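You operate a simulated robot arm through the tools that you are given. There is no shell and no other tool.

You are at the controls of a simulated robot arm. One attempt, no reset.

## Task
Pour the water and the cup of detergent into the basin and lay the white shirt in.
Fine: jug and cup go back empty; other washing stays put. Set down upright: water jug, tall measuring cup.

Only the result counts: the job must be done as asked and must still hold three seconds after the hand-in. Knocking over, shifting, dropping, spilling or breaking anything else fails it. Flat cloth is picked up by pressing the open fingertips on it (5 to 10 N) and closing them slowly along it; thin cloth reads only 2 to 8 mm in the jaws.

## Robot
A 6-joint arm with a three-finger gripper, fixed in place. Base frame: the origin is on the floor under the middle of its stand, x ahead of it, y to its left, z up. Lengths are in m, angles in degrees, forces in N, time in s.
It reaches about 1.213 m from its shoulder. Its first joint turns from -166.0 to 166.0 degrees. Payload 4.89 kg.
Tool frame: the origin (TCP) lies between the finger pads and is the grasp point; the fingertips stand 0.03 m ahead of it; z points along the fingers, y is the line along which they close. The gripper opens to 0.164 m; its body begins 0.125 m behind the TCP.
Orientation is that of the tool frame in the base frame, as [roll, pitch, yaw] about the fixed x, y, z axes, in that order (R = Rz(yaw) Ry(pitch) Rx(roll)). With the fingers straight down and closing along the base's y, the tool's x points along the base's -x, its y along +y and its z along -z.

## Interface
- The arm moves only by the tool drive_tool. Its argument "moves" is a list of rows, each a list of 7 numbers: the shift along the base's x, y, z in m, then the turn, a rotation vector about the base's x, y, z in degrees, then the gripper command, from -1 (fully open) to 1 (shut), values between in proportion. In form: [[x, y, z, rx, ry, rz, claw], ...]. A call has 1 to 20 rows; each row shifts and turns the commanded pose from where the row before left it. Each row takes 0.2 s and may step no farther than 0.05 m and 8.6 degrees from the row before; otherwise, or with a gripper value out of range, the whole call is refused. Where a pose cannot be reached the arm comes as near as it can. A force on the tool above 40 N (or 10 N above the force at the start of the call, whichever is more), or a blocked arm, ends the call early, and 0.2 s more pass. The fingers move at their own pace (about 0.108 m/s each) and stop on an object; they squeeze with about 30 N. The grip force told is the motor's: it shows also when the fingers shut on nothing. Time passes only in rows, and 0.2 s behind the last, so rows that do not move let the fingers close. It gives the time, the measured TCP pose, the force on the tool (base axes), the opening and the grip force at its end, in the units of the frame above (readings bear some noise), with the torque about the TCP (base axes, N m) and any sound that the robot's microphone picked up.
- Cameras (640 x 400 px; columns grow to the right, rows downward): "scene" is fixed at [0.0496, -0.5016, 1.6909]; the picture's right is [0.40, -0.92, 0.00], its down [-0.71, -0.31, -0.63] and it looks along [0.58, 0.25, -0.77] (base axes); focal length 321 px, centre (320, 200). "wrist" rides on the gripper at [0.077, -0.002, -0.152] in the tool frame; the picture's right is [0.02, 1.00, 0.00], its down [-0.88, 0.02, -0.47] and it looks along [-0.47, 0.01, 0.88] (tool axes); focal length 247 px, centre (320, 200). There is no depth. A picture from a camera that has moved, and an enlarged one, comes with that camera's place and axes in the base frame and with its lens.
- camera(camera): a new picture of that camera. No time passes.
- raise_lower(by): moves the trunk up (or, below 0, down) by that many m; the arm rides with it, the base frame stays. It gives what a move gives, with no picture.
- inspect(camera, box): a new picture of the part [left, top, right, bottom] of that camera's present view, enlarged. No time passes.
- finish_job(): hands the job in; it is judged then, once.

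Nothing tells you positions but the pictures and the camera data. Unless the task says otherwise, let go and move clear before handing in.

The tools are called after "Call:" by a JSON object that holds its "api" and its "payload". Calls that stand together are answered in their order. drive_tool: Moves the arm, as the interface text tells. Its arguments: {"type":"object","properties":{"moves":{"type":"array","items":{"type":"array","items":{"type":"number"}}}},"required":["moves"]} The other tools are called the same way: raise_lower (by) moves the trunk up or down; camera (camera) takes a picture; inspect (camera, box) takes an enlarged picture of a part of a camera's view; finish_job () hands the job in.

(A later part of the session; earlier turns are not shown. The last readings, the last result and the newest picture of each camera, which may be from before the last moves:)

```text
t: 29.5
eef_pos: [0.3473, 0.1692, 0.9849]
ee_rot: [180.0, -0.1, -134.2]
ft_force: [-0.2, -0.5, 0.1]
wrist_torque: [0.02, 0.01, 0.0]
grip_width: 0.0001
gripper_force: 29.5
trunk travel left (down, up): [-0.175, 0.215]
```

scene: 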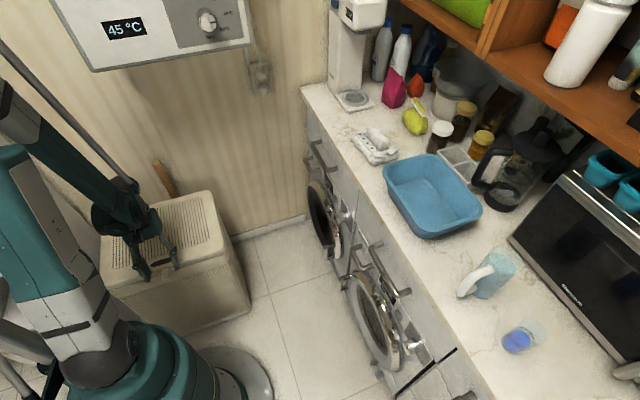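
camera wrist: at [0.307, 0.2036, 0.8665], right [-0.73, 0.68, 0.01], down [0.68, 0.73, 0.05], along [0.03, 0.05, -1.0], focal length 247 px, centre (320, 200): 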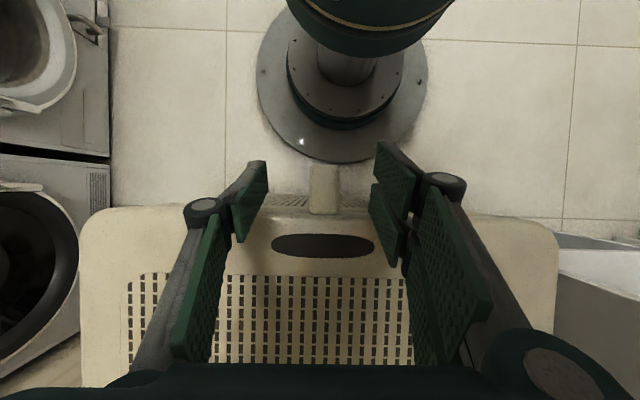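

Now I'm swinging to the right of the hamper while yawing the tool so it will point along the hamper's front.

Call:
{"api": "drive_tool", "payload": {"moves": [[0.0102, -0.0146, -0.004, 0, 0, -8, 1], [0.0102, -0.0146, -0.004, 0, 0, -8, 1], [0.0102, -0.0146, -0.004, 0, 0, -8, 1], [0.0102, -0.0146, -0.004, 0, 0, -8, 1], [0.0102, -0.0146, -0.004, 0, 0, -8, 1], [0.0102, -0.0146, -0.004, 0, 0, -8, 1], [0.0102, -0.0146, -0.004, 0, 0, -8, 1], [0.0102, -0.0146, -0.004, 0, 0, -8, 1], [0.0102, -0.0146, -0.004, 0, 0, -8, 1], [0.0102, -0.0146, -0.004, 0, 0, -8, 1], [0.0102, -0.0146, -0.004, 0, 0, -8, 1], [0.0102, -0.0146, -0.004, 0, 0, -8, 1], [0.0102, -0.0146, -0.004, 0, 0, -8, 1], [0.0102, -0.0146, -0.004, 0, 0, -8, 1], [0.0102, -0.0146, -0.004, 0, 0, -8, 1]]}}

Call:
{"api": "drive_tool", "payload": {"moves": [[0, 0, 0, 7.73, 2.07, 0, 1], [0, 0, 0, 7.73, 2.07, 0, 1], [0, 0, 0, 7.73, 2.07, 0, 1], [0, 0, 0, 7.73, 2.07, 0, 1], [0, 0, 0, 7.73, 2.07, 0, 1], [0, 0, 0, 7.73, 2.07, 0, 1], [0, 0, 0, 7.73, 2.07, 0, 1], [0, 0, 0, 7.73, 2.07, 0, 1], [0, 0, 0, 7.73, 2.07, 0, 1]]}}

Call:
{"api": "camera", "payload": {"camera": "wrist"}}

Call:
{"api": "camera", "payload": {"camera": "scene"}}

```text
t: 32.7
eef_pos: [0.4997, -0.0488, 0.9249]
ee_rot: [-180.0, 0.0, 105.5]
ft_force: [-1.0, 0.3, 0.2]
wrist_torque: [-0.1, -0.03, 0.02]
grip_width: 0.0
gripper_force: 30.2
trunk travel left (down, up): [-0.175, 0.215]
```

```text
t: 34.7
eef_pos: [0.5552, 0.0753, 0.9283]
ee_rot: [174.0, -64.4, 106.5]
ft_force: [-0.5, 1.3, 1.3]
wrist_torque: [-0.17, -0.09, -0.1]
grip_width: 0.0
gripper_force: 30.0
out of reach, approached as far as the arm can: row 6, 7, 8, 9
trunk travel left (down, up): [-0.175, 0.215]
```

```text
taken
camera wrist: at [0.5679, -0.0302, 1.0636], right [0.98, 0.2, 0.06], down [0.2, -0.78, -0.59], along [-0.07, 0.59, -0.8], focal length 247 px, centre (320, 200)
```

wrist: 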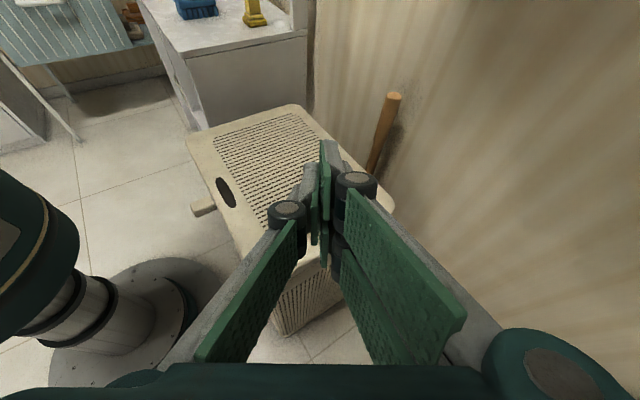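

```text
taken
```

scene: 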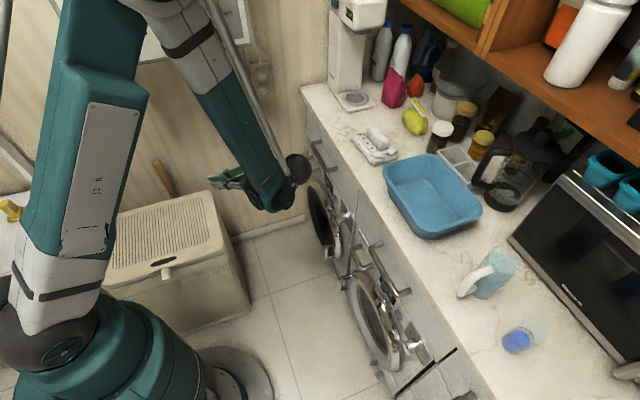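

The fingers now point leftward and outward with about a 25° droop, close to what I want. From this side view the tab clearly sticks out horizontally. I'll move in front of the hamper and descend beside the tab.

Call:
{"api": "drive_tool", "payload": {"moves": [[-0.034, -0.034, 0, 0, 0, 0, 1], [-0.034, -0.034, 0, 0, 0, 0, 1], [-0.034, -0.034, 0, 0, 0, 0, 1], [0, 0, -0.045, 0, 0, 0, 1], [0, 0, -0.045, 0, 0, 0, 1], [0, 0, -0.045, 0, 0, 0, 1], [0, 0, -0.045, 0, 0, 0, 1], [0, 0, -0.045, 0, 0, 0, 1]]}}

Call:
{"api": "camera", "payload": {"camera": "wrist"}}

Call:
{"api": "camera", "payload": {"camera": "scene"}}

```text
t: 36.5
eef_pos: [0.6295, 0.0845, 0.8532]
ee_rot: [175.6, -65.3, 106.6]
ft_force: [-1.5, 0.4, 1.1]
wrist_torque: [-0.31, -0.23, -0.34]
grip_width: 0.0
gripper_force: 29.8
out of reach, approached as far as the arm can: row 1, 2, 3, 4, 5, 6, 7, 8
trunk travel left (down, up): [-0.175, 0.215]
```

```text
taken
camera wrist: at [0.6468, -0.0222, 0.9867], right [0.97, 0.23, 0.05], down [0.21, -0.77, -0.6], along [-0.1, 0.6, -0.8], focal length 247 px, centre (320, 200)
```

wrist: 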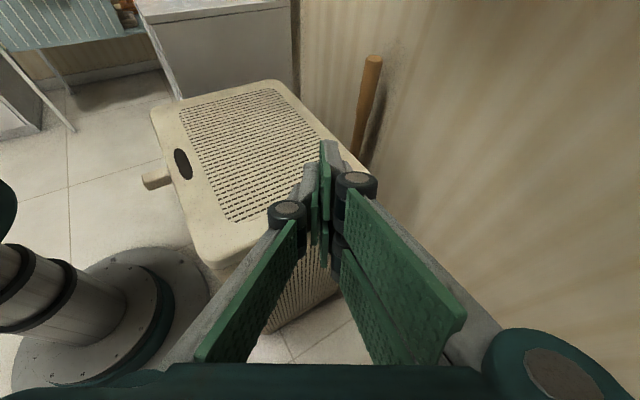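

```text
taken
```

scene: 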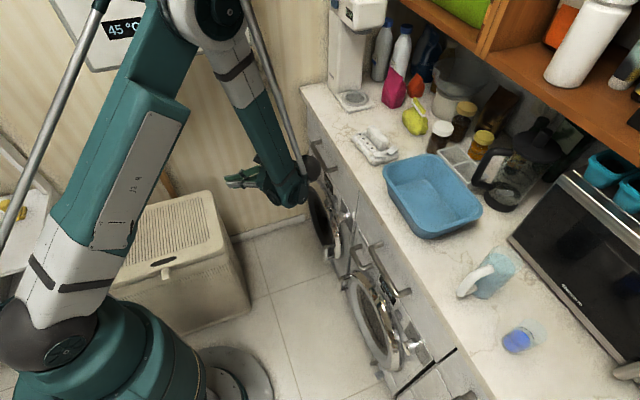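

The arm is hitting a joint limit with this sideways orientation and drifting outward. Let me look at the arm geometry more carefully.

Call:
{"api": "inspect", "payload": {"camera": "scene", "box": [160, 0, 360, 240]}}

Call:
{"api": "inspect", "payload": {"camera": "scene", "box": [0, 0, 320, 400]}}

```text
1.67 times, centred on (260, 120) of scene
camera zoom: at [0.0496, -0.5016, 1.6909], right [0.4, -0.92, 0.0], down [-0.71, -0.31, -0.63], along [0.58, 0.25, -0.77], focal length 534 px, centre (420, 333)
```

zoom: 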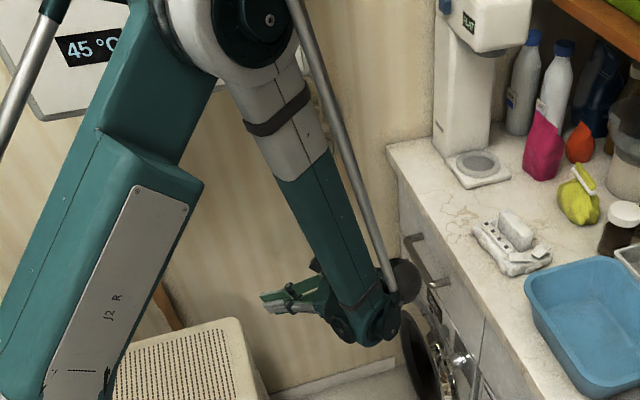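

```text
1.00 times, centred on (160, 200) of scene (not enlarged: the box is as wide or as high as the picture)
camera zoom: at [0.0496, -0.5016, 1.6909], right [0.4, -0.92, 0.0], down [-0.71, -0.31, -0.63], along [0.58, 0.25, -0.77], focal length 321 px, centre (480, 200)
```

zoom: 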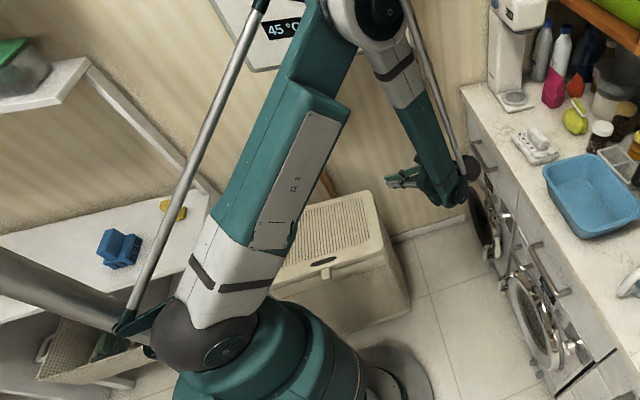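

The forearm can't go past near-vertical, so the hamper's front is practically out of reach, which makes me doubt the hamper. I haven't yet looked into the wooden shelf above the counter or closely at the pale object beside the basin, so I'll go there.

Call:
{"api": "drive_tool", "payload": {"moves": [[-0.01, -0.03, 0.035, -7.73, -2.07, 0, 1], [-0.02, -0.03, 0.03, -7.73, -2.07, 0, 1], [-0.02, -0.03, 0.03, -7.73, -2.07, 0, 1], [-0.02, -0.03, 0.03, -7.73, -2.07, 0, 1], [-0.02, -0.03, 0.03, -7.73, -2.07, 0, 1], [-0.02, -0.03, 0.03, -7.73, -2.07, 0, 1], [-0.02, -0.03, 0.03, -7.73, -2.07, 0, 0], [-0.02, -0.03, 0.03, -7.73, -2.07, 0, -1], [0, -0.03, 0.03, 0, 0, 6, -1], [0, -0.03, 0.03, 0, 0, 6, -1], [0, -0.03, 0.03, 0, 0, 6, -1], [0, -0.03, 0.03, 0, 0, 6, -1], [0, -0.03, 0.03, 0, 0, 6, -1]]}}

Call:
{"api": "camera", "payload": {"camera": "wrist"}}

```text
t: 39.3
eef_pos: [0.4805, -0.3077, 1.2463]
ee_rot: [177.1, -1.4, 135.8]
ft_force: [0.0, -0.3, 0.1]
wrist_torque: [-0.11, 0.0, -0.01]
grip_width: 0.1638
gripper_force: 0.0
trunk travel left (down, up): [-0.175, 0.215]
```

```text
taken
camera wrist: at [0.4225, -0.2641, 1.4012], right [0.68, 0.73, 0.05], down [0.64, -0.63, 0.45], along [0.36, -0.28, -0.89], focal length 247 px, centre (320, 200)
```

wrist: 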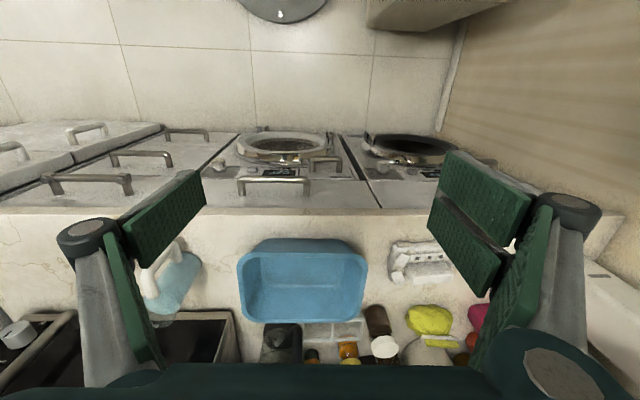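

Call:
{"api": "inspect", "payload": {"camera": "wrist", "box": [370, 220, 490, 310]}}

Call:
{"api": "drive_tool", "payload": {"moves": [[0, 0, 0, -5.5, -5.8, 0, -1], [0, 0, 0, -5.5, -5.8, 0, -1], [0, 0, 0, -5.5, -5.8, 0, -1], [0, 0, 0, -5.5, -5.8, 0, -1], [0, 0, 0, -5.5, -5.8, 0, -1]]}}

Call:
{"api": "camera", "payload": {"camera": "wrist"}}

```text
4.44 times, centred on (430, 265) of wrist
camera zoom: at [0.4225, -0.2641, 1.4012], right [0.68, 0.73, 0.05], down [0.64, -0.63, 0.45], along [0.36, -0.28, -0.89], focal length 1098 px, centre (-169, -89)
```

zoom: 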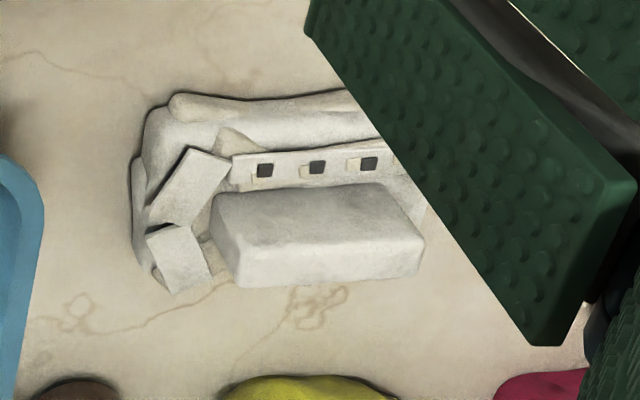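

```text
t: 40.5
eef_pos: [0.4814, -0.3089, 1.2475]
ee_rot: [176.4, 38.7, 135.4]
ft_force: [1.4, -1.4, -0.7]
wrist_torque: [0.07, 0.14, -0.03]
grip_width: 0.1642
gripper_force: 0.2
trunk travel left (down, up): [-0.175, 0.215]
```

```text
taken
camera wrist: at [0.3641, -0.2083, 1.3188], right [0.66, 0.75, 0.04], down [0.27, -0.28, 0.92], along [0.7, -0.6, -0.39], focal length 247 px, centre (320, 200)
```

wrist: 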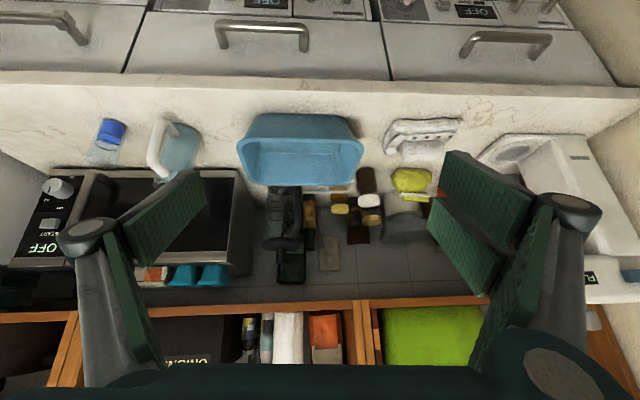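

The pale object beside the basin is the folded white shirt: collar, button placket and folded body at about (0.91,-0.34). So no hamper is needed. Jug ≈ (0.515,-0.732), cup ≈ (0.40,-0.81), basin rim about z≈1.01, and the shelf overhangs at n≈1.03. I'll move closer to the jug and cup to localise them.

Call:
{"api": "drive_tool", "payload": {"moves": [[-0.02, -0.044, 0, 5.5, 5.8, 0, -1], [-0.02, -0.044, 0, 5.5, 5.8, 0, -1], [-0.02, -0.044, 0, 0, 0, 0, -1], [-0.02, -0.044, 0, 0, 0, 0, -1], [-0.02, -0.044, 0, 0, 0, 0, -1], [-0.02, -0.044, 0, 0, 0, 0, -1]]}}

Call:
{"api": "camera", "payload": {"camera": "wrist"}}

Call:
{"api": "camera", "payload": {"camera": "scene"}}

```text
t: 41.5
eef_pos: [0.4821, -0.3818, 1.2456]
ee_rot: [176.7, 22.6, 146.7]
ft_force: [-1.6, 1.8, 1.1]
wrist_torque: [-0.36, -0.3, -0.07]
grip_width: 0.164
gripper_force: 0.1
trunk travel left (down, up): [-0.175, 0.215]
stopped in row 4: the arm was blocked; the commanded pose is now the measured one
```

```text
taken
camera wrist: at [0.3681, -0.3203, 1.3576], right [0.51, 0.86, 0.05], down [0.52, -0.35, 0.78], along [0.68, -0.37, -0.63], focal length 247 px, centre (320, 200)
```

wrist: 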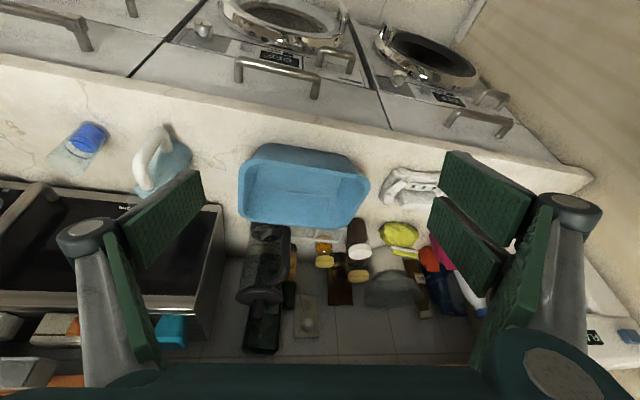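

```text
taken
```

scene: 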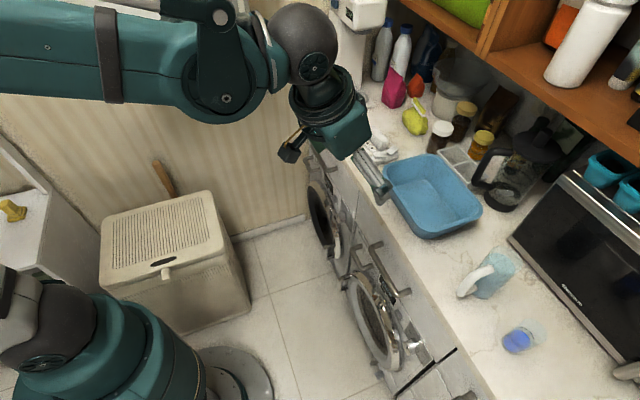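

The move stopped early, possibly from wrist joints lagging near an awkward posture. I'll continue with smaller steps to see whether it's a speed issue.

Call:
{"api": "drive_tool", "payload": {"moves": [[-0.005, -0.02, 0, 0, 0, 0, -1], [-0.005, -0.02, 0, 0, 0, 0, -1], [-0.01, -0.02, 0, 0, 0, 0, -1], [-0.01, -0.02, 0, 0, 0, 0, -1], [-0.01, -0.02, 0, 0, 0, 0, -1]]}}

Call:
{"api": "camera", "payload": {"camera": "wrist"}}

```text
t: 42.7
eef_pos: [0.4412, -0.489, 1.2455]
ee_rot: [176.8, 22.5, 146.3]
ft_force: [0.3, 1.2, -0.8]
wrist_torque: [-0.08, 0.11, -0.04]
grip_width: 0.1641
gripper_force: 0.1
trunk travel left (down, up): [-0.175, 0.215]
```

```text
taken
camera wrist: at [0.3287, -0.4269, 1.3573], right [0.52, 0.85, 0.05], down [0.52, -0.36, 0.77], along [0.68, -0.38, -0.63], focal length 247 px, centre (320, 200)
```

wrist: 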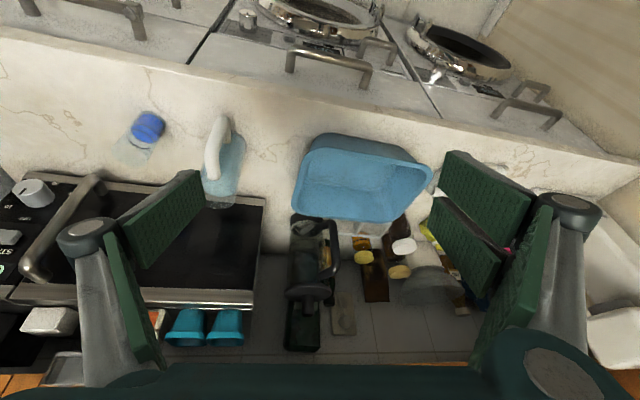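

Call:
{"api": "inspect", "payload": {"camera": "wrist", "box": [100, 90, 270, 220]}}

Call:
{"api": "inspect", "payload": {"camera": "scene", "box": [450, 240, 570, 370]}}

Call:
{"api": "inspect", "payload": {"camera": "wrist", "box": [270, 110, 460, 250]}}

```text
3.08 times, centred on (185, 155) of wrist
camera zoom: at [0.3287, -0.4269, 1.3573], right [0.52, 0.85, 0.05], down [0.52, -0.36, 0.77], along [0.68, -0.38, -0.63], focal length 760 px, centre (735, 338)
```

zoom: 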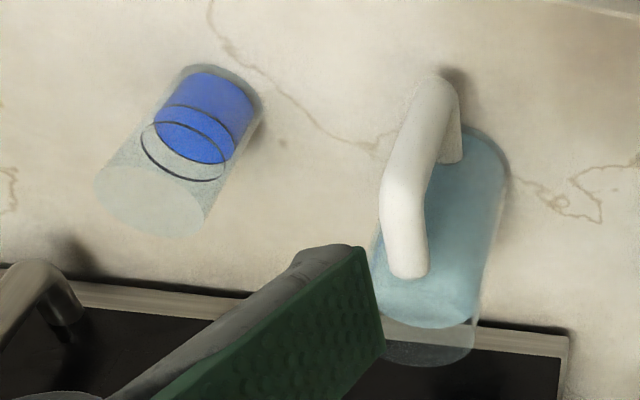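

```text
3.08 times, centred on (510, 305) of scene
camera zoom: at [0.0496, -0.5016, 1.6909], right [0.4, -0.92, 0.0], down [-0.71, -0.31, -0.63], along [0.58, 0.25, -0.77], focal length 986 px, centre (-265, -123)
```

zoom: 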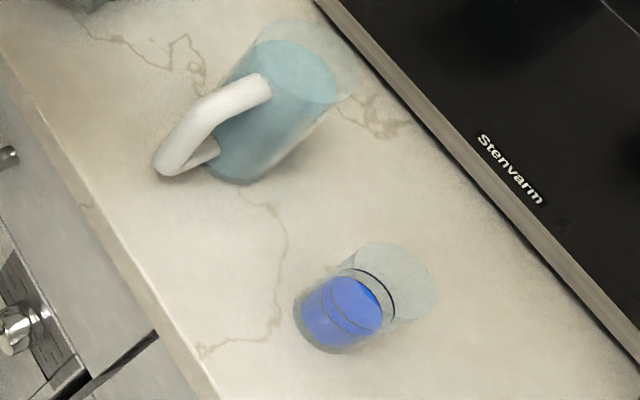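

```text
2.86 times, centred on (365, 180) of wrist
camera zoom: at [0.3287, -0.4269, 1.3573], right [0.52, 0.85, 0.05], down [0.52, -0.36, 0.77], along [0.68, -0.38, -0.63], focal length 706 px, centre (191, 257)
```

zoom: 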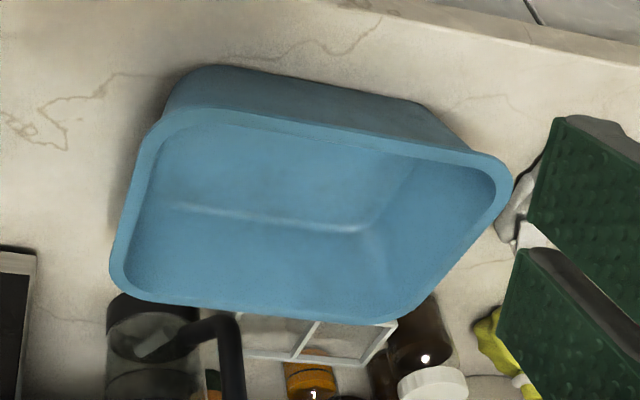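

The counter top works out to z≈0.945; the jug axis is near (0.515,-0.735), 7 cm wide and 14.5 cm tall, and the cup axis is near (0.401,-0.809), 5.8 cm wide and 10 cm tall. I'll level the tool to point outward over the counter, ready to take the jug from the side.

Call:
{"api": "drive_tool", "payload": {"moves": [[-0.012, -0.0124, -0.005, -5.0, -5.61, -1.85, -0.46], [-0.012, -0.0124, -0.005, -5.0, -5.61, -1.85, -0.46], [-0.012, -0.0124, -0.005, -5.0, -5.61, -1.85, -0.46], [-0.012, -0.0124, -0.005, -5.0, -5.61, -1.85, -0.46], [-0.012, -0.0124, -0.005, -5.0, -5.61, -1.85, -0.46], [-0.012, -0.0124, -0.005, -5.0, -5.61, -1.85, -0.46], [-0.012, -0.0124, -0.005, -5.0, -5.61, -1.85, -0.46]]}}

Call:
{"api": "camera", "payload": {"camera": "wrist"}}

Call:
{"api": "camera", "payload": {"camera": "scene"}}

```text
t: 44.3
eef_pos: [0.3561, -0.5732, 1.2103]
ee_rot: [179.8, 75.2, 134.8]
ft_force: [-0.1, 3.8, 1.3]
wrist_torque: [-0.03, 0.06, -0.29]
grip_width: 0.1197
gripper_force: 0.0
trunk travel left (down, up): [-0.175, 0.215]
```

```text
taken
camera wrist: at [0.2362, -0.4561, 1.177], right [0.7, 0.71, -0.02], down [-0.15, 0.18, 0.97], along [0.69, -0.68, 0.23], focal length 247 px, centre (320, 200)
```

wrist: 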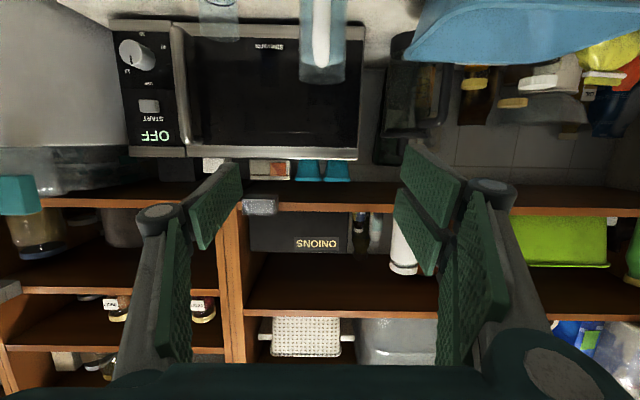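

```text
taken
```

scene: 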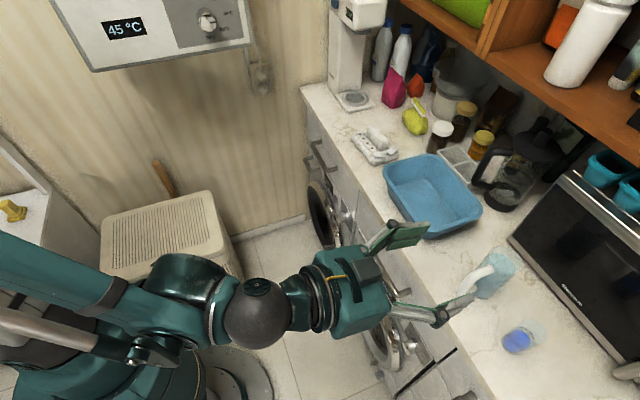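

The tool is level and lined up with the jug (s≈-0.15 along the counter). I'll drop to grasp height and advance partway, then check.

Call:
{"api": "drive_tool", "payload": {"moves": [[0, 0, -0.045, 0, 0, 0, -0.46], [0, 0, -0.045, 0, 0, 0, -0.46], [0, 0, -0.045, 0, 0, 0, -0.46], [0, 0, -0.045, 0, 0, 0, -0.46], [0.0248, -0.0248, 0, 0, 0, 0, -0.46], [0.0248, -0.0248, 0, 0, 0, 0, -0.46], [0.0248, -0.0248, 0, 0, 0, 0, -0.46]]}}

Call:
{"api": "camera", "payload": {"camera": "wrist"}}

Call:
{"api": "camera", "payload": {"camera": "scene"}}

```text
t: 45.9
eef_pos: [0.434, -0.6575, 1.084]
ee_rot: [179.7, 75.0, 134.8]
ft_force: [-1.6, 1.3, 0.6]
wrist_torque: [0.05, 0.07, -0.03]
grip_width: 0.12
gripper_force: 0.0
out of reach, approached as far as the arm can: row 3, 4
trunk travel left (down, up): [-0.175, 0.215]
```

```text
taken
camera wrist: at [0.3153, -0.5422, 1.0501], right [0.7, 0.71, -0.02], down [-0.15, 0.17, 0.97], along [0.7, -0.68, 0.23], focal length 247 px, centre (320, 200)
```

wrist: 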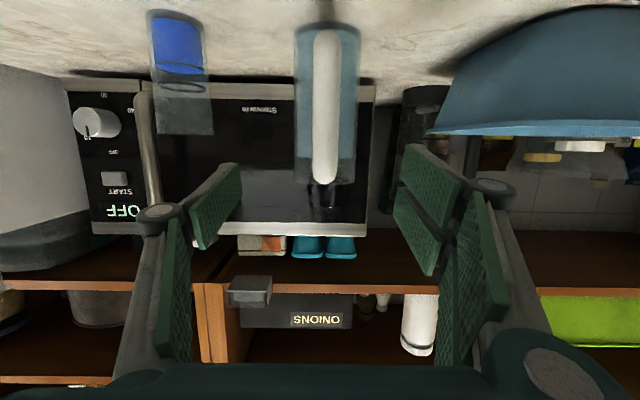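

```text
taken
```

scene: 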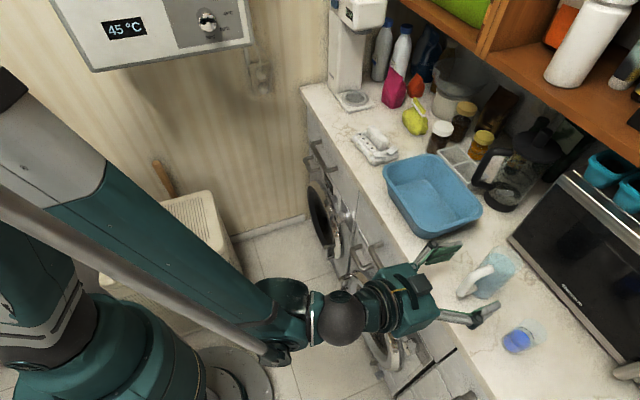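

At n≈0.77 I need about 6 cm less height, which the trunk can give. The jug sits about 9 mm toward +s of my centreline. Lowering the trunk.

Call:
{"api": "raise_lower", "payload": {"by": -0.06}}

Call:
{"api": "drive_tool", "payload": {"moves": [[0.006, 0.006, 0, 0, 0, 0, -0.46], [0.014, -0.014, 0, 0, 0, 0, -0.46], [0.014, -0.014, 0, 0, 0, 0, -0.46]]}}

Call:
{"api": "camera", "payload": {"camera": "wrist"}}

Call:
{"api": "inspect", "payload": {"camera": "scene", "box": [380, 200, 580, 370]}}

```text
t: 46.9
eef_pos: [0.4361, -0.6585, 1.0233]
ee_rot: [179.6, 75.0, 134.7]
ft_force: [0.4, -0.3, 0.1]
wrist_torque: [-0.01, 0.02, 0.0]
grip_width: 0.1197
gripper_force: 0.0
trunk travel left (down, up): [-0.115, 0.275]
```

```text
t: 47.7
eef_pos: [0.4683, -0.6801, 1.0233]
ee_rot: [179.7, 75.1, 134.9]
ft_force: [-0.4, 0.3, 0.5]
wrist_torque: [0.01, 0.05, 0.0]
grip_width: 0.1199
gripper_force: 0.0
trunk travel left (down, up): [-0.115, 0.275]
```

```text
taken
camera wrist: at [0.3496, -0.5647, 0.9895], right [0.7, 0.71, -0.02], down [-0.15, 0.17, 0.97], along [0.7, -0.68, 0.23], focal length 247 px, centre (320, 200)
```

wrist: 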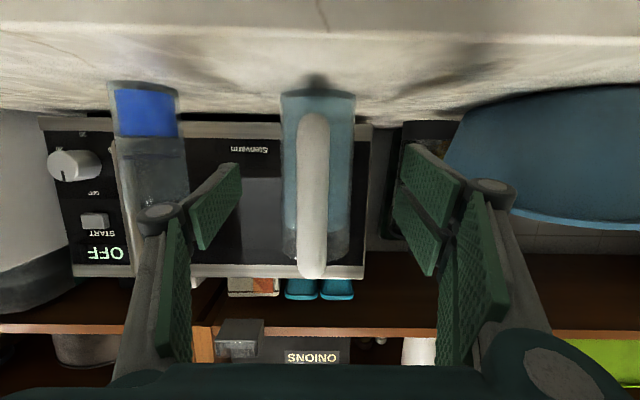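

```text
2.35 times, centred on (480, 285) of scene
camera zoom: at [0.0496, -0.5016, 1.6909], right [0.4, -0.92, 0.0], down [-0.71, -0.31, -0.63], along [0.58, 0.25, -0.77], focal length 754 px, centre (-56, 0)
```

zoom: 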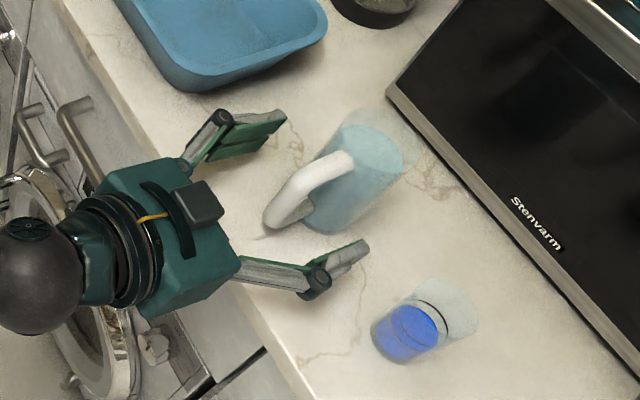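

Aligned with the jug, and the cup stays clear of my left finger. Advancing so the jug's body sits at the grasp point.

Call:
{"api": "drive_tool", "payload": {"moves": [[0.0125, -0.0125, 0, 0, 0, 0, -0.46], [0.0125, -0.0125, 0, 0, 0, 0, -0.46], [0.0125, -0.0125, 0, 0, 0, 0, -0.46], [0.0115, -0.0115, 0, 0, 0, 0, -0.46]]}}

Call:
{"api": "camera", "payload": {"camera": "wrist"}}

Call:
{"api": "inspect", "payload": {"camera": "scene", "box": [400, 220, 560, 370]}}

```text
t: 48.7
eef_pos: [0.5171, -0.7295, 1.0238]
ee_rot: [179.8, 75.0, 134.8]
ft_force: [-0.4, 0.4, 1.1]
wrist_torque: [0.02, 0.06, 0.01]
grip_width: 0.1196
gripper_force: 0.0
trunk travel left (down, up): [-0.115, 0.275]
```

```text
taken
camera wrist: at [0.3979, -0.6142, 0.9903], right [0.7, 0.71, -0.02], down [-0.15, 0.17, 0.97], along [0.7, -0.68, 0.23], focal length 247 px, centre (320, 200)
```

wrist: 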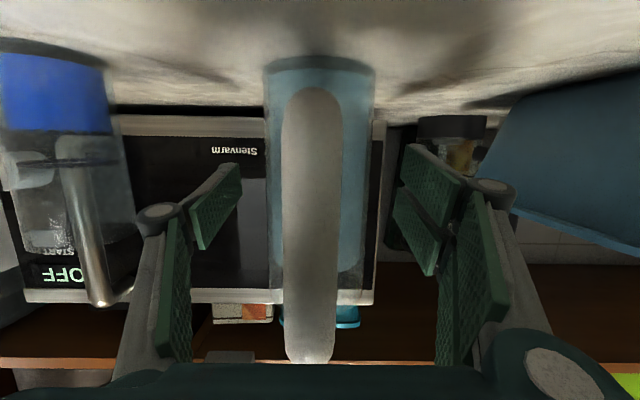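

```text
2.67 times, centred on (480, 295) of scene
camera zoom: at [0.0496, -0.5016, 1.6909], right [0.4, -0.92, 0.0], down [-0.71, -0.31, -0.63], along [0.58, 0.25, -0.77], focal length 855 px, centre (-107, -53)
```

zoom: 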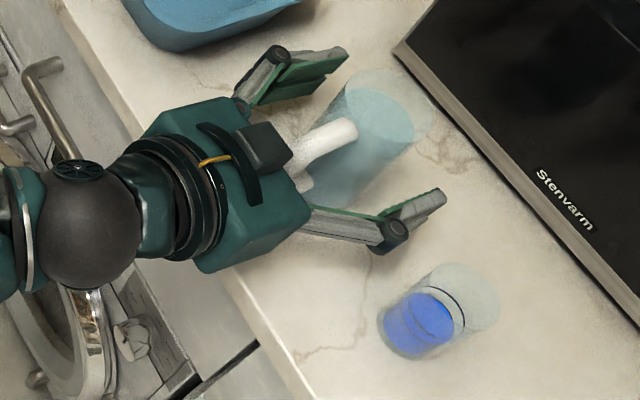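

The jug's body is centred between the fingers. Closing on it now.

Call:
{"api": "drive_tool", "payload": {"moves": [[0, 0, 0, 0, 0, 0, -0.1], [0, 0, 0, 0, 0, 0, 0.05], [0, 0, 0, 0, 0, 0, 0.3], [0, 0, 0, 0, 0, 0, 1], [0, 0, 0, 0, 0, 0, 1]]}}

Call:
{"api": "camera", "payload": {"camera": "wrist"}}

Call:
{"api": "inspect", "payload": {"camera": "scene", "box": [400, 220, 560, 370]}}

```text
t: 49.9
eef_pos: [0.5161, -0.7298, 1.0232]
ee_rot: [179.6, 75.0, 134.7]
ft_force: [1.1, -1.0, 4.1]
wrist_torque: [0.12, -0.22, -0.06]
grip_width: 0.0639
gripper_force: 29.7
trunk travel left (down, up): [-0.115, 0.275]
```

```text
taken
camera wrist: at [0.398, -0.6141, 0.9902], right [0.7, 0.71, -0.02], down [-0.15, 0.17, 0.97], along [0.7, -0.68, 0.23], focal length 247 px, centre (320, 200)
```

wrist: 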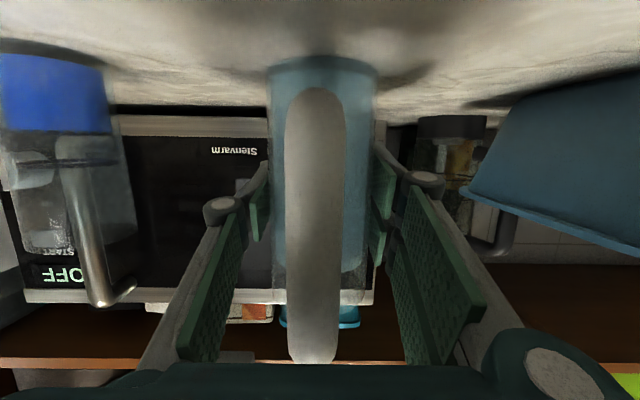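

```text
2.67 times, centred on (480, 295) of scene
camera zoom: at [0.0496, -0.5016, 1.6909], right [0.4, -0.92, 0.0], down [-0.71, -0.31, -0.63], along [0.58, 0.25, -0.77], focal length 855 px, centre (-107, -53)
```

zoom: 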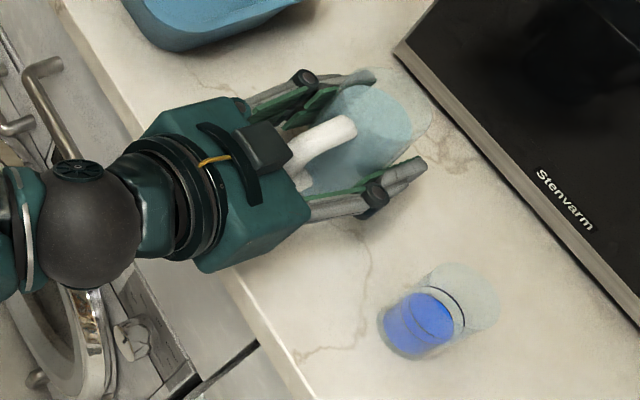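

Jug gripped (6.4 cm, 30 N). Lifting it straight up slowly.

Call:
{"api": "drive_tool", "payload": {"moves": [[0, 0, 0.01, 0, 0, 0, 1], [0, 0, 0.015, 0, 0, 0, 1], [0, 0, 0.02, 0, 0, 0, 1], [0, 0, 0.02, 0, 0, 0, 1], [0, 0, 0.025, 0, 0, 0, 1], [0, 0, 0.025, 0, 0, 0, 1], [0, 0, 0.02, 0, 0, 0, 1]]}}

Call:
{"api": "camera", "payload": {"camera": "wrist"}}

Call:
{"api": "inspect", "payload": {"camera": "scene", "box": [360, 130, 600, 370]}}

```text
t: 51.5
eef_pos: [0.5171, -0.7303, 1.1588]
ee_rot: [179.7, 75.1, 134.8]
ft_force: [0.8, -0.9, -4.3]
wrist_torque: [-0.08, -0.06, 0.05]
grip_width: 0.0637
gripper_force: 30.2
trunk travel left (down, up): [-0.115, 0.275]
```

```text
taken
camera wrist: at [0.3984, -0.6144, 1.1248], right [0.7, 0.71, -0.02], down [-0.15, 0.17, 0.97], along [0.7, -0.68, 0.23], focal length 247 px, centre (320, 200)
```

wrist: 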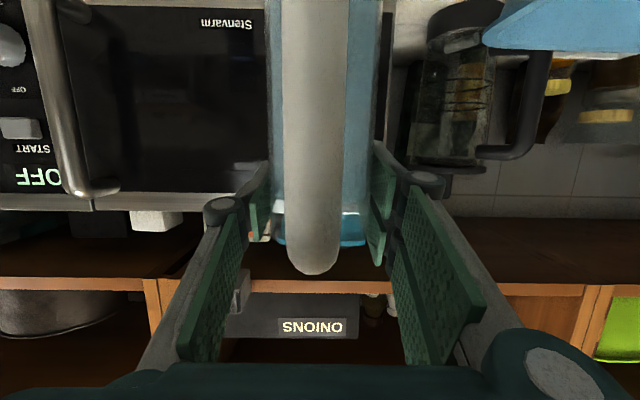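

```text
1.67 times, centred on (480, 250) of scene
camera zoom: at [0.0496, -0.5016, 1.6909], right [0.4, -0.92, 0.0], down [-0.71, -0.31, -0.63], along [0.58, 0.25, -0.77], focal length 534 px, centre (53, 117)
```

zoom: 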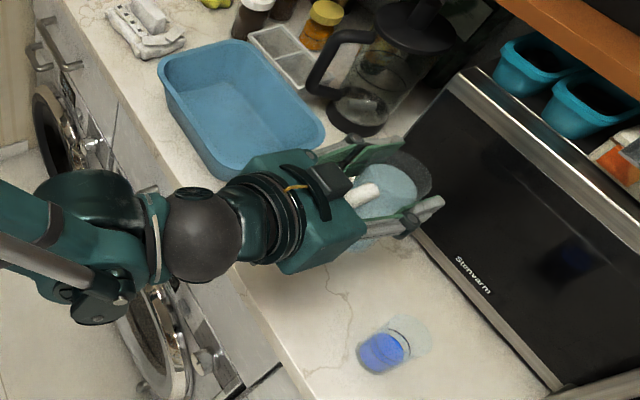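

The jug is up, but it looks like it may have slid down a little in the fingers. I'll check whether it's still slipping.

Call:
{"api": "drive_tool", "payload": {"moves": [[0, 0, 0, 0, 0, 0, 1], [0, 0, 0, 0, 0, 0, 1]]}}

Call:
{"api": "camera", "payload": {"camera": "wrist"}}

Call:
{"api": "inspect", "payload": {"camera": "scene", "box": [400, 180, 560, 330]}}

```text
t: 52.1
eef_pos: [0.5163, -0.7305, 1.1594]
ee_rot: [179.6, 75.0, 134.8]
ft_force: [-0.3, 0.3, -4.7]
wrist_torque: [-0.04, -0.03, -0.01]
grip_width: 0.0637
gripper_force: 30.2
trunk travel left (down, up): [-0.115, 0.275]
```

```text
taken
camera wrist: at [0.3983, -0.6142, 1.1247], right [0.7, 0.71, -0.02], down [-0.15, 0.17, 0.97], along [0.7, -0.68, 0.23], focal length 247 px, centre (320, 200)
```

wrist: 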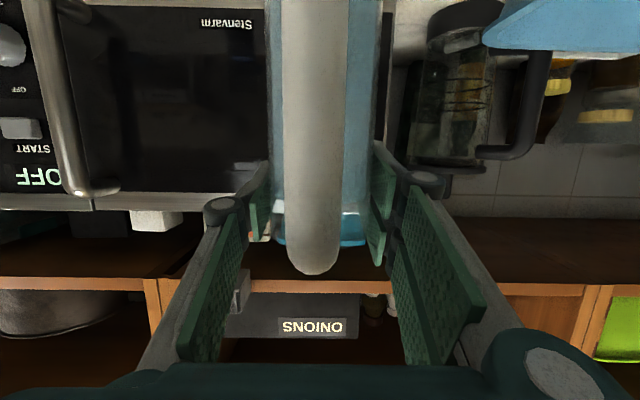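

```text
2.67 times, centred on (480, 255) of scene
camera zoom: at [0.0496, -0.5016, 1.6909], right [0.4, -0.92, 0.0], down [-0.71, -0.31, -0.63], along [0.58, 0.25, -0.77], focal length 855 px, centre (-107, 53)
```

zoom: 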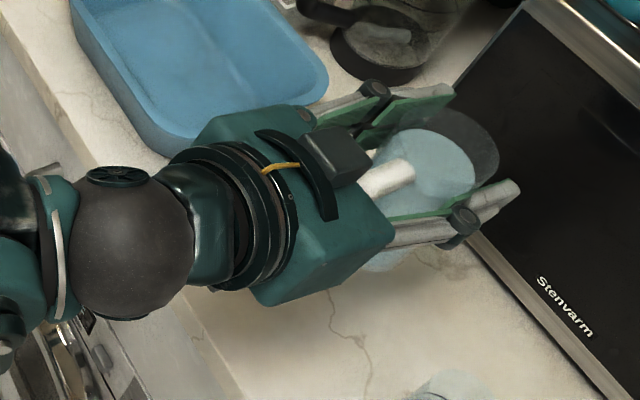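

It holds steady now, but it slid about 4 cm during the lift, leaving me gripping close to the rim. I'll set it back down gently and take a lower grip before pouring.

Call:
{"api": "drive_tool", "payload": {"moves": [[0, 0, -0.01, 0, 0, 0, 1], [0, 0, -0.01, 0, 0, 0, 1], [0, 0, -0.01, 0, 0, 0, 1], [0, 0, -0.01, 0, 0, 0, 1], [0, 0, -0.01, 0, 0, 0, 1], [0, 0, -0.01, 0, 0, 0, 1], [0, 0, -0.01, 0, 0, 0, 1], [0, 0, -0.007, 0, 0, 0, 1], [0, 0, 0, 0, 0, 0, 1]]}}

Call:
{"api": "camera", "payload": {"camera": "wrist"}}

```text
t: 54.1
eef_pos: [0.5163, -0.7298, 1.082]
ee_rot: [179.7, 75.0, 134.6]
ft_force: [0.6, 0.4, -4.7]
wrist_torque: [-0.05, -0.05, 0.0]
grip_width: 0.0639
gripper_force: 29.8
trunk travel left (down, up): [-0.115, 0.275]
```

```text
taken
camera wrist: at [0.3985, -0.6142, 1.0477], right [0.7, 0.71, -0.02], down [-0.15, 0.17, 0.97], along [0.7, -0.68, 0.23], focal length 247 px, centre (320, 200)
```

wrist: 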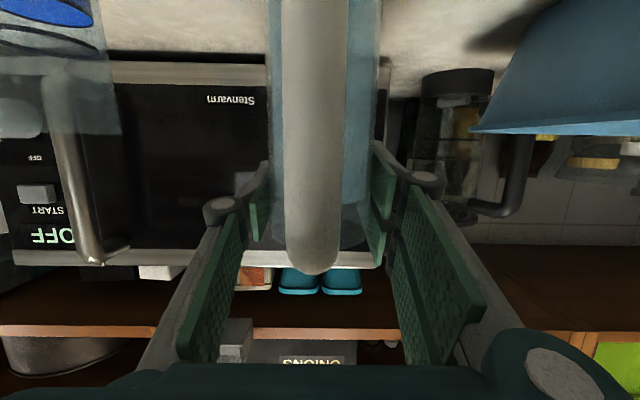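

No slip at this slow pace. Continuing down in small steps until the base touches.

Call:
{"api": "drive_tool", "payload": {"moves": [[0, 0, -0.005, 0, 0, 0, 1], [0, 0, -0.005, 0, 0, 0, 1], [0, 0, -0.003, 0, 0, 0, 1]]}}

Call:
{"api": "drive_tool", "payload": {"moves": [[0, 0, -0.003, 0, 0, 0, 1]]}}

Call:
{"api": "drive_tool", "payload": {"moves": [[0, 0, -0.003, 0, 0, 0, 1]]}}

```text
t: 54.9
eef_pos: [0.5177, -0.7302, 1.0692]
ee_rot: [179.6, 75.0, 134.7]
ft_force: [-0.4, 0.4, -4.6]
wrist_torque: [-0.02, -0.02, -0.01]
grip_width: 0.0639
gripper_force: 29.8
trunk travel left (down, up): [-0.115, 0.275]
```

```text
t: 55.3
eef_pos: [0.5173, -0.7308, 1.0654]
ee_rot: [179.5, 75.0, 134.7]
ft_force: [0.2, 0.2, -0.6]
wrist_torque: [0.12, -0.12, 0.0]
grip_width: 0.0639
gripper_force: 29.9
trunk travel left (down, up): [-0.115, 0.275]
```

```text
t: 55.7
eef_pos: [0.5166, -0.7299, 1.0627]
ee_rot: [179.6, 75.1, 134.7]
ft_force: [1.4, -8.2, 28.2]
wrist_torque: [-0.02, -0.03, -0.07]
grip_width: 0.064
gripper_force: 30.1
trunk travel left (down, up): [-0.115, 0.275]
```

Base is firmly on the counter, and the grip took 28 N without slipping, so it just needs time to settle before lifting. I'll relieve the push, open slightly, and regrip lower at z≈1.0.

Call:
{"api": "drive_tool", "payload": {"moves": [[0, 0, 0.003, 0, 0, 0, 1], [0, 0, 0, 0, 0, 0, 1]]}}

Call:
{"api": "drive_tool", "payload": {"moves": [[0, 0, 0, 0, 0, 0, 0.1], [0, 0, 0, 0, 0, 0, -0.1], [0, 0, 0, 0, 0, 0, -0.3], [0, 0, 0, 0, 0, 0, -0.3]]}}

Call:
{"api": "camera", "payload": {"camera": "wrist"}}

```text
t: 56.3
eef_pos: [0.5179, -0.7292, 1.0634]
ee_rot: [179.7, 75.1, 134.8]
ft_force: [0.2, 0.4, -4.3]
wrist_torque: [-0.03, 0.0, -0.03]
grip_width: 0.0641
gripper_force: 29.2
trunk travel left (down, up): [-0.115, 0.275]
```

```text
t: 57.3
eef_pos: [0.5177, -0.7291, 1.065]
ee_rot: [179.7, 75.0, 134.7]
ft_force: [0.1, -0.6, 0.2]
wrist_torque: [0.0, 0.01, 0.01]
grip_width: 0.1063
gripper_force: 0.0
trunk travel left (down, up): [-0.115, 0.275]
```

```text
taken
camera wrist: at [0.3987, -0.6139, 1.0317], right [0.7, 0.71, -0.02], down [-0.15, 0.17, 0.97], along [0.7, -0.68, 0.23], focal length 247 px, centre (320, 200)
```

wrist: 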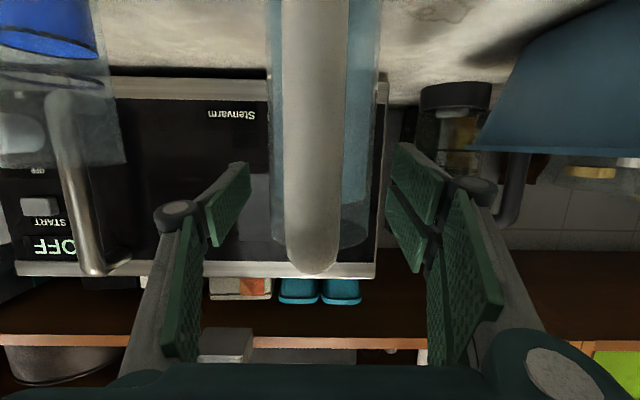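

Call:
{"api": "drive_tool", "payload": {"moves": [[0, 0, -0.011, 0, 0, 0, -0.3], [0, 0, -0.011, 0, 0, 0, -0.3], [0, 0, -0.011, 0, 0, 0, -0.3], [0, 0, -0.011, 0, 0, 0, -0.3], [0, 0, -0.011, 0, 0, 0, -0.3], [0, 0, -0.01, 0, 0, 0, -0.3]]}}

Call:
{"api": "camera", "payload": {"camera": "wrist"}}

Call:
{"api": "inspect", "payload": {"camera": "scene", "box": [400, 220, 560, 370]}}

```text
t: 58.7
eef_pos: [0.5166, -0.7301, 1.0003]
ee_rot: [179.6, 75.0, 134.6]
ft_force: [0.4, -0.3, -0.2]
wrist_torque: [-0.01, -0.01, 0.0]
grip_width: 0.1065
gripper_force: 0.0
trunk travel left (down, up): [-0.115, 0.275]
```

```text
taken
camera wrist: at [0.3978, -0.6138, 0.9666], right [0.7, 0.71, -0.02], down [-0.15, 0.17, 0.97], along [0.7, -0.68, 0.23], focal length 247 px, centre (320, 200)
```

wrist: 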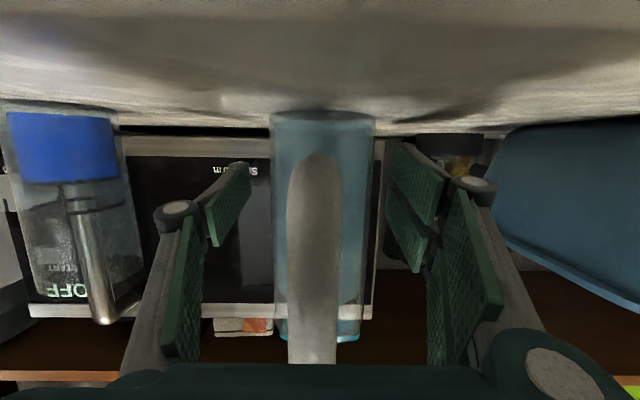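

```text
2.67 times, centred on (480, 295) of scene
camera zoom: at [0.0496, -0.5016, 1.6909], right [0.4, -0.92, 0.0], down [-0.71, -0.31, -0.63], along [0.58, 0.25, -0.77], focal length 855 px, centre (-107, -53)
```

zoom: 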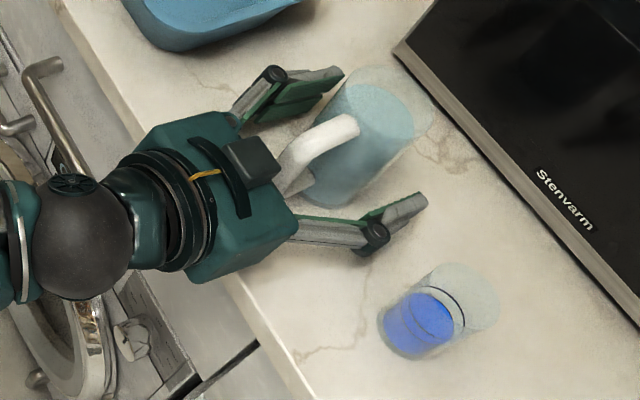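

Now at z=1.00 with the jug centred. I'll close and let the grip settle before lifting slowly.

Call:
{"api": "drive_tool", "payload": {"moves": [[0, 0, 0, 0, 0, 0, -0.05], [0, 0, 0, 0, 0, 0, 0.1], [0, 0, 0, 0, 0, 0, 0.3], [0, 0, 0, 0, 0, 0, 1], [0, 0, 0, 0, 0, 0, 1], [0, 0, 0, 0, 0, 0, 1], [0, 0, 0, 0, 0, 0, 1], [0, 0, 0, 0, 0, 0, 1], [0, 0, 0, 0, 0, 0, 1], [0, 0, 0, 0, 0, 0, 1]]}}

Call:
{"api": "drive_tool", "payload": {"moves": [[0, 0, 0.004, 0, 0, 0, 1], [0, 0, 0.004, 0, 0, 0, 1], [0, 0, 0.005, 0, 0, 0, 1], [0, 0, 0.005, 0, 0, 0, 1], [0, 0, 0.006, 0, 0, 0, 1], [0, 0, 0.006, 0, 0, 0, 1]]}}

Call:
{"api": "camera", "payload": {"camera": "wrist"}}

```text
t: 60.9
eef_pos: [0.5167, -0.7302, 1.0004]
ee_rot: [179.5, 75.1, 134.8]
ft_force: [-0.1, 1.1, 0.2]
wrist_torque: [0.15, -0.14, -0.01]
grip_width: 0.0638
gripper_force: 30.2
trunk travel left (down, up): [-0.115, 0.275]
```

```text
t: 62.3
eef_pos: [0.517, -0.7303, 1.0298]
ee_rot: [179.6, 74.9, 134.7]
ft_force: [-0.1, 0.4, -5.8]
wrist_torque: [-0.03, -0.07, -0.03]
grip_width: 0.064
gripper_force: 29.9
trunk travel left (down, up): [-0.115, 0.275]
```

```text
taken
camera wrist: at [0.3983, -0.6138, 0.9963], right [0.7, 0.71, -0.02], down [-0.15, 0.17, 0.97], along [0.7, -0.68, 0.23], focal length 247 px, centre (320, 200)
```

wrist: 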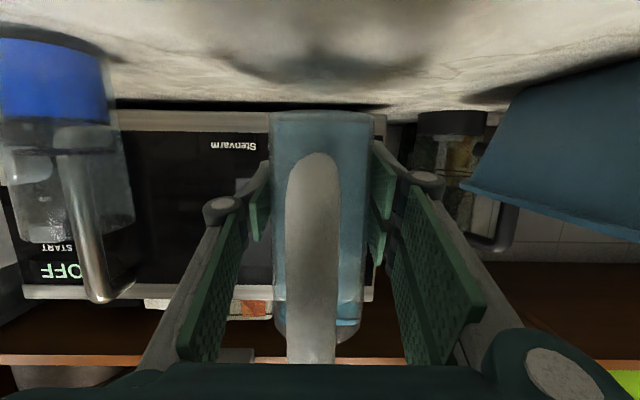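

No slip this time; the jug rose with the hand. Continuing the slow lift to clear the basin rim.

Call:
{"api": "drive_tool", "payload": {"moves": [[0, 0, 0.008, 0, 0, 0, 1], [0, 0, 0.009, 0, 0, 0, 1], [0, 0, 0.01, 0, 0, 0, 1], [0, 0, 0.01, 0, 0, 0, 1], [0, 0, 0.01, 0, 0, 0, 1], [0, 0, 0.01, 0, 0, 0, 1], [0, 0, 0.01, 0, 0, 0, 1], [0, 0, 0.01, 0, 0, 0, 1], [0, 0, 0.01, 0, 0, 0, 1], [0, 0, 0.01, 0, 0, 0, 1], [0, 0, 0.01, 0, 0, 0, 1], [0, 0, 0.01, 0, 0, 0, 1], [0, 0, 0.01, 0, 0, 0, 1], [0, 0, 0.01, 0, 0, 0, 1], [0, 0, 0.01, 0, 0, 0, 1]]}}

Call:
{"api": "camera", "payload": {"camera": "wrist"}}

Call:
{"api": "camera", "payload": {"camera": "scene"}}

```text
t: 65.5
eef_pos: [0.5179, -0.7299, 1.1765]
ee_rot: [179.6, 74.9, 134.7]
ft_force: [0.0, -0.1, -3.2]
wrist_torque: [-0.02, -0.06, 0.0]
grip_width: 0.064
gripper_force: 29.8
trunk travel left (down, up): [-0.115, 0.275]
```

```text
taken
camera wrist: at [0.3988, -0.6133, 1.1432], right [0.7, 0.71, -0.02], down [-0.15, 0.17, 0.97], along [0.7, -0.68, 0.23], focal length 247 px, centre (320, 200)
```

wrist: 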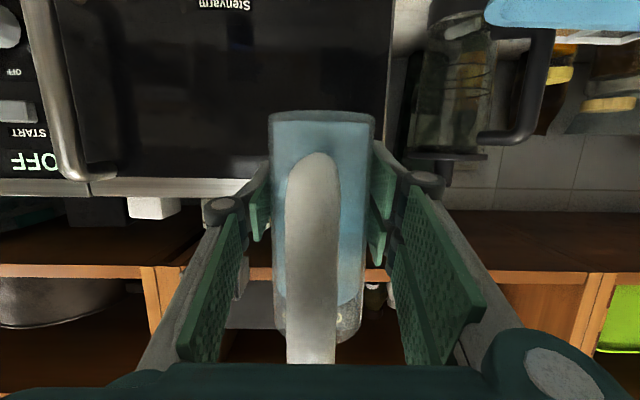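

```text
taken
```

scene: 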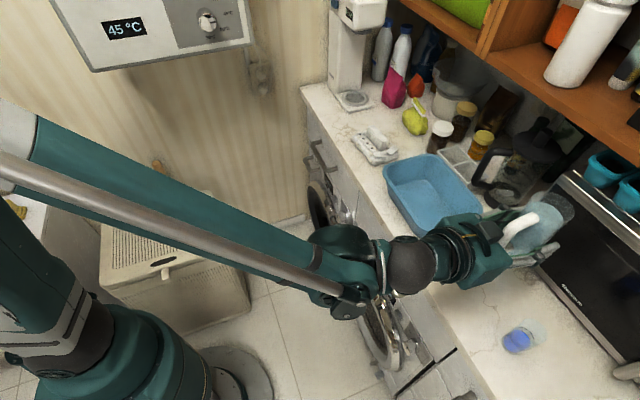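

Holding firmly at z≈1.18. Moving slowly along the counter until the jug is over the basin's near side.

Call:
{"api": "drive_tool", "payload": {"moves": [[0.006, 0.006, 0, 0, 0, 0, 1], [0.009, 0.009, 0, 0, 0, 0, 1], [0.0105, 0.0105, 0, 0, 0, 0, 1], [0.0105, 0.0105, 0, 0, 0, 0, 1], [0.0105, 0.0105, 0, 0, 0, 0, 1], [0.0105, 0.0105, 0, 0, 0, 0, 1], [0.0105, 0.0105, 0, 0, 0, 0, 1], [0.0105, 0.0105, 0, 0, 0, 0, 1], [0.0105, 0.0105, 0, 0, 0, 0, 1], [0.0105, 0.0105, 0, 0, 0, 0, 1], [0.0105, 0.0105, 0, 0, 0, 0, 1], [0.0105, 0.0105, 0, 0, 0, 0, 1], [0.006, 0.006, 0, 0, 0, 0, 1], [0, 0, 0, 0, 0, 0, 1]]}}

Call:
{"api": "camera", "payload": {"camera": "wrist"}}

Call:
{"api": "camera", "payload": {"camera": "scene"}}

```text
t: 68.5
eef_pos: [0.644, -0.6047, 1.1772]
ee_rot: [179.6, 75.0, 134.7]
ft_force: [0.5, -0.4, -4.0]
wrist_torque: [-0.09, -0.04, 0.0]
grip_width: 0.0637
gripper_force: 29.5
trunk travel left (down, up): [-0.115, 0.275]
```

```text
taken
camera wrist: at [0.5248, -0.4875, 1.1439], right [0.7, 0.71, -0.02], down [-0.15, 0.17, 0.97], along [0.7, -0.68, 0.23], focal length 247 px, centre (320, 200)
```

wrist: 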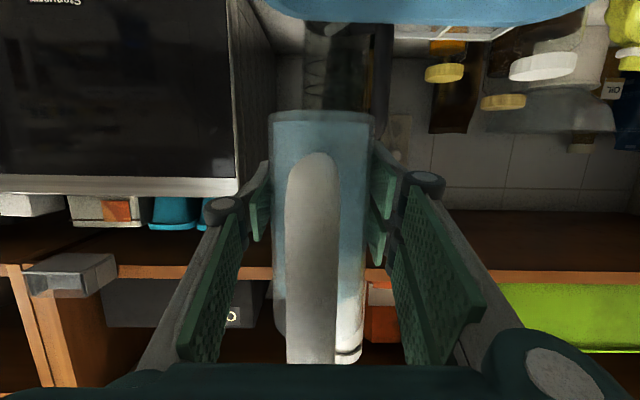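

```text
taken
```

scene: 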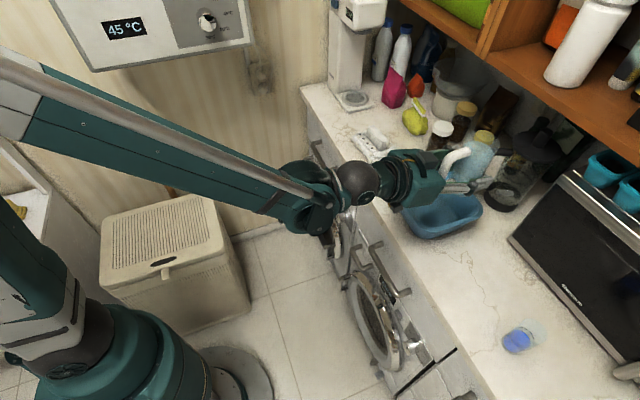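

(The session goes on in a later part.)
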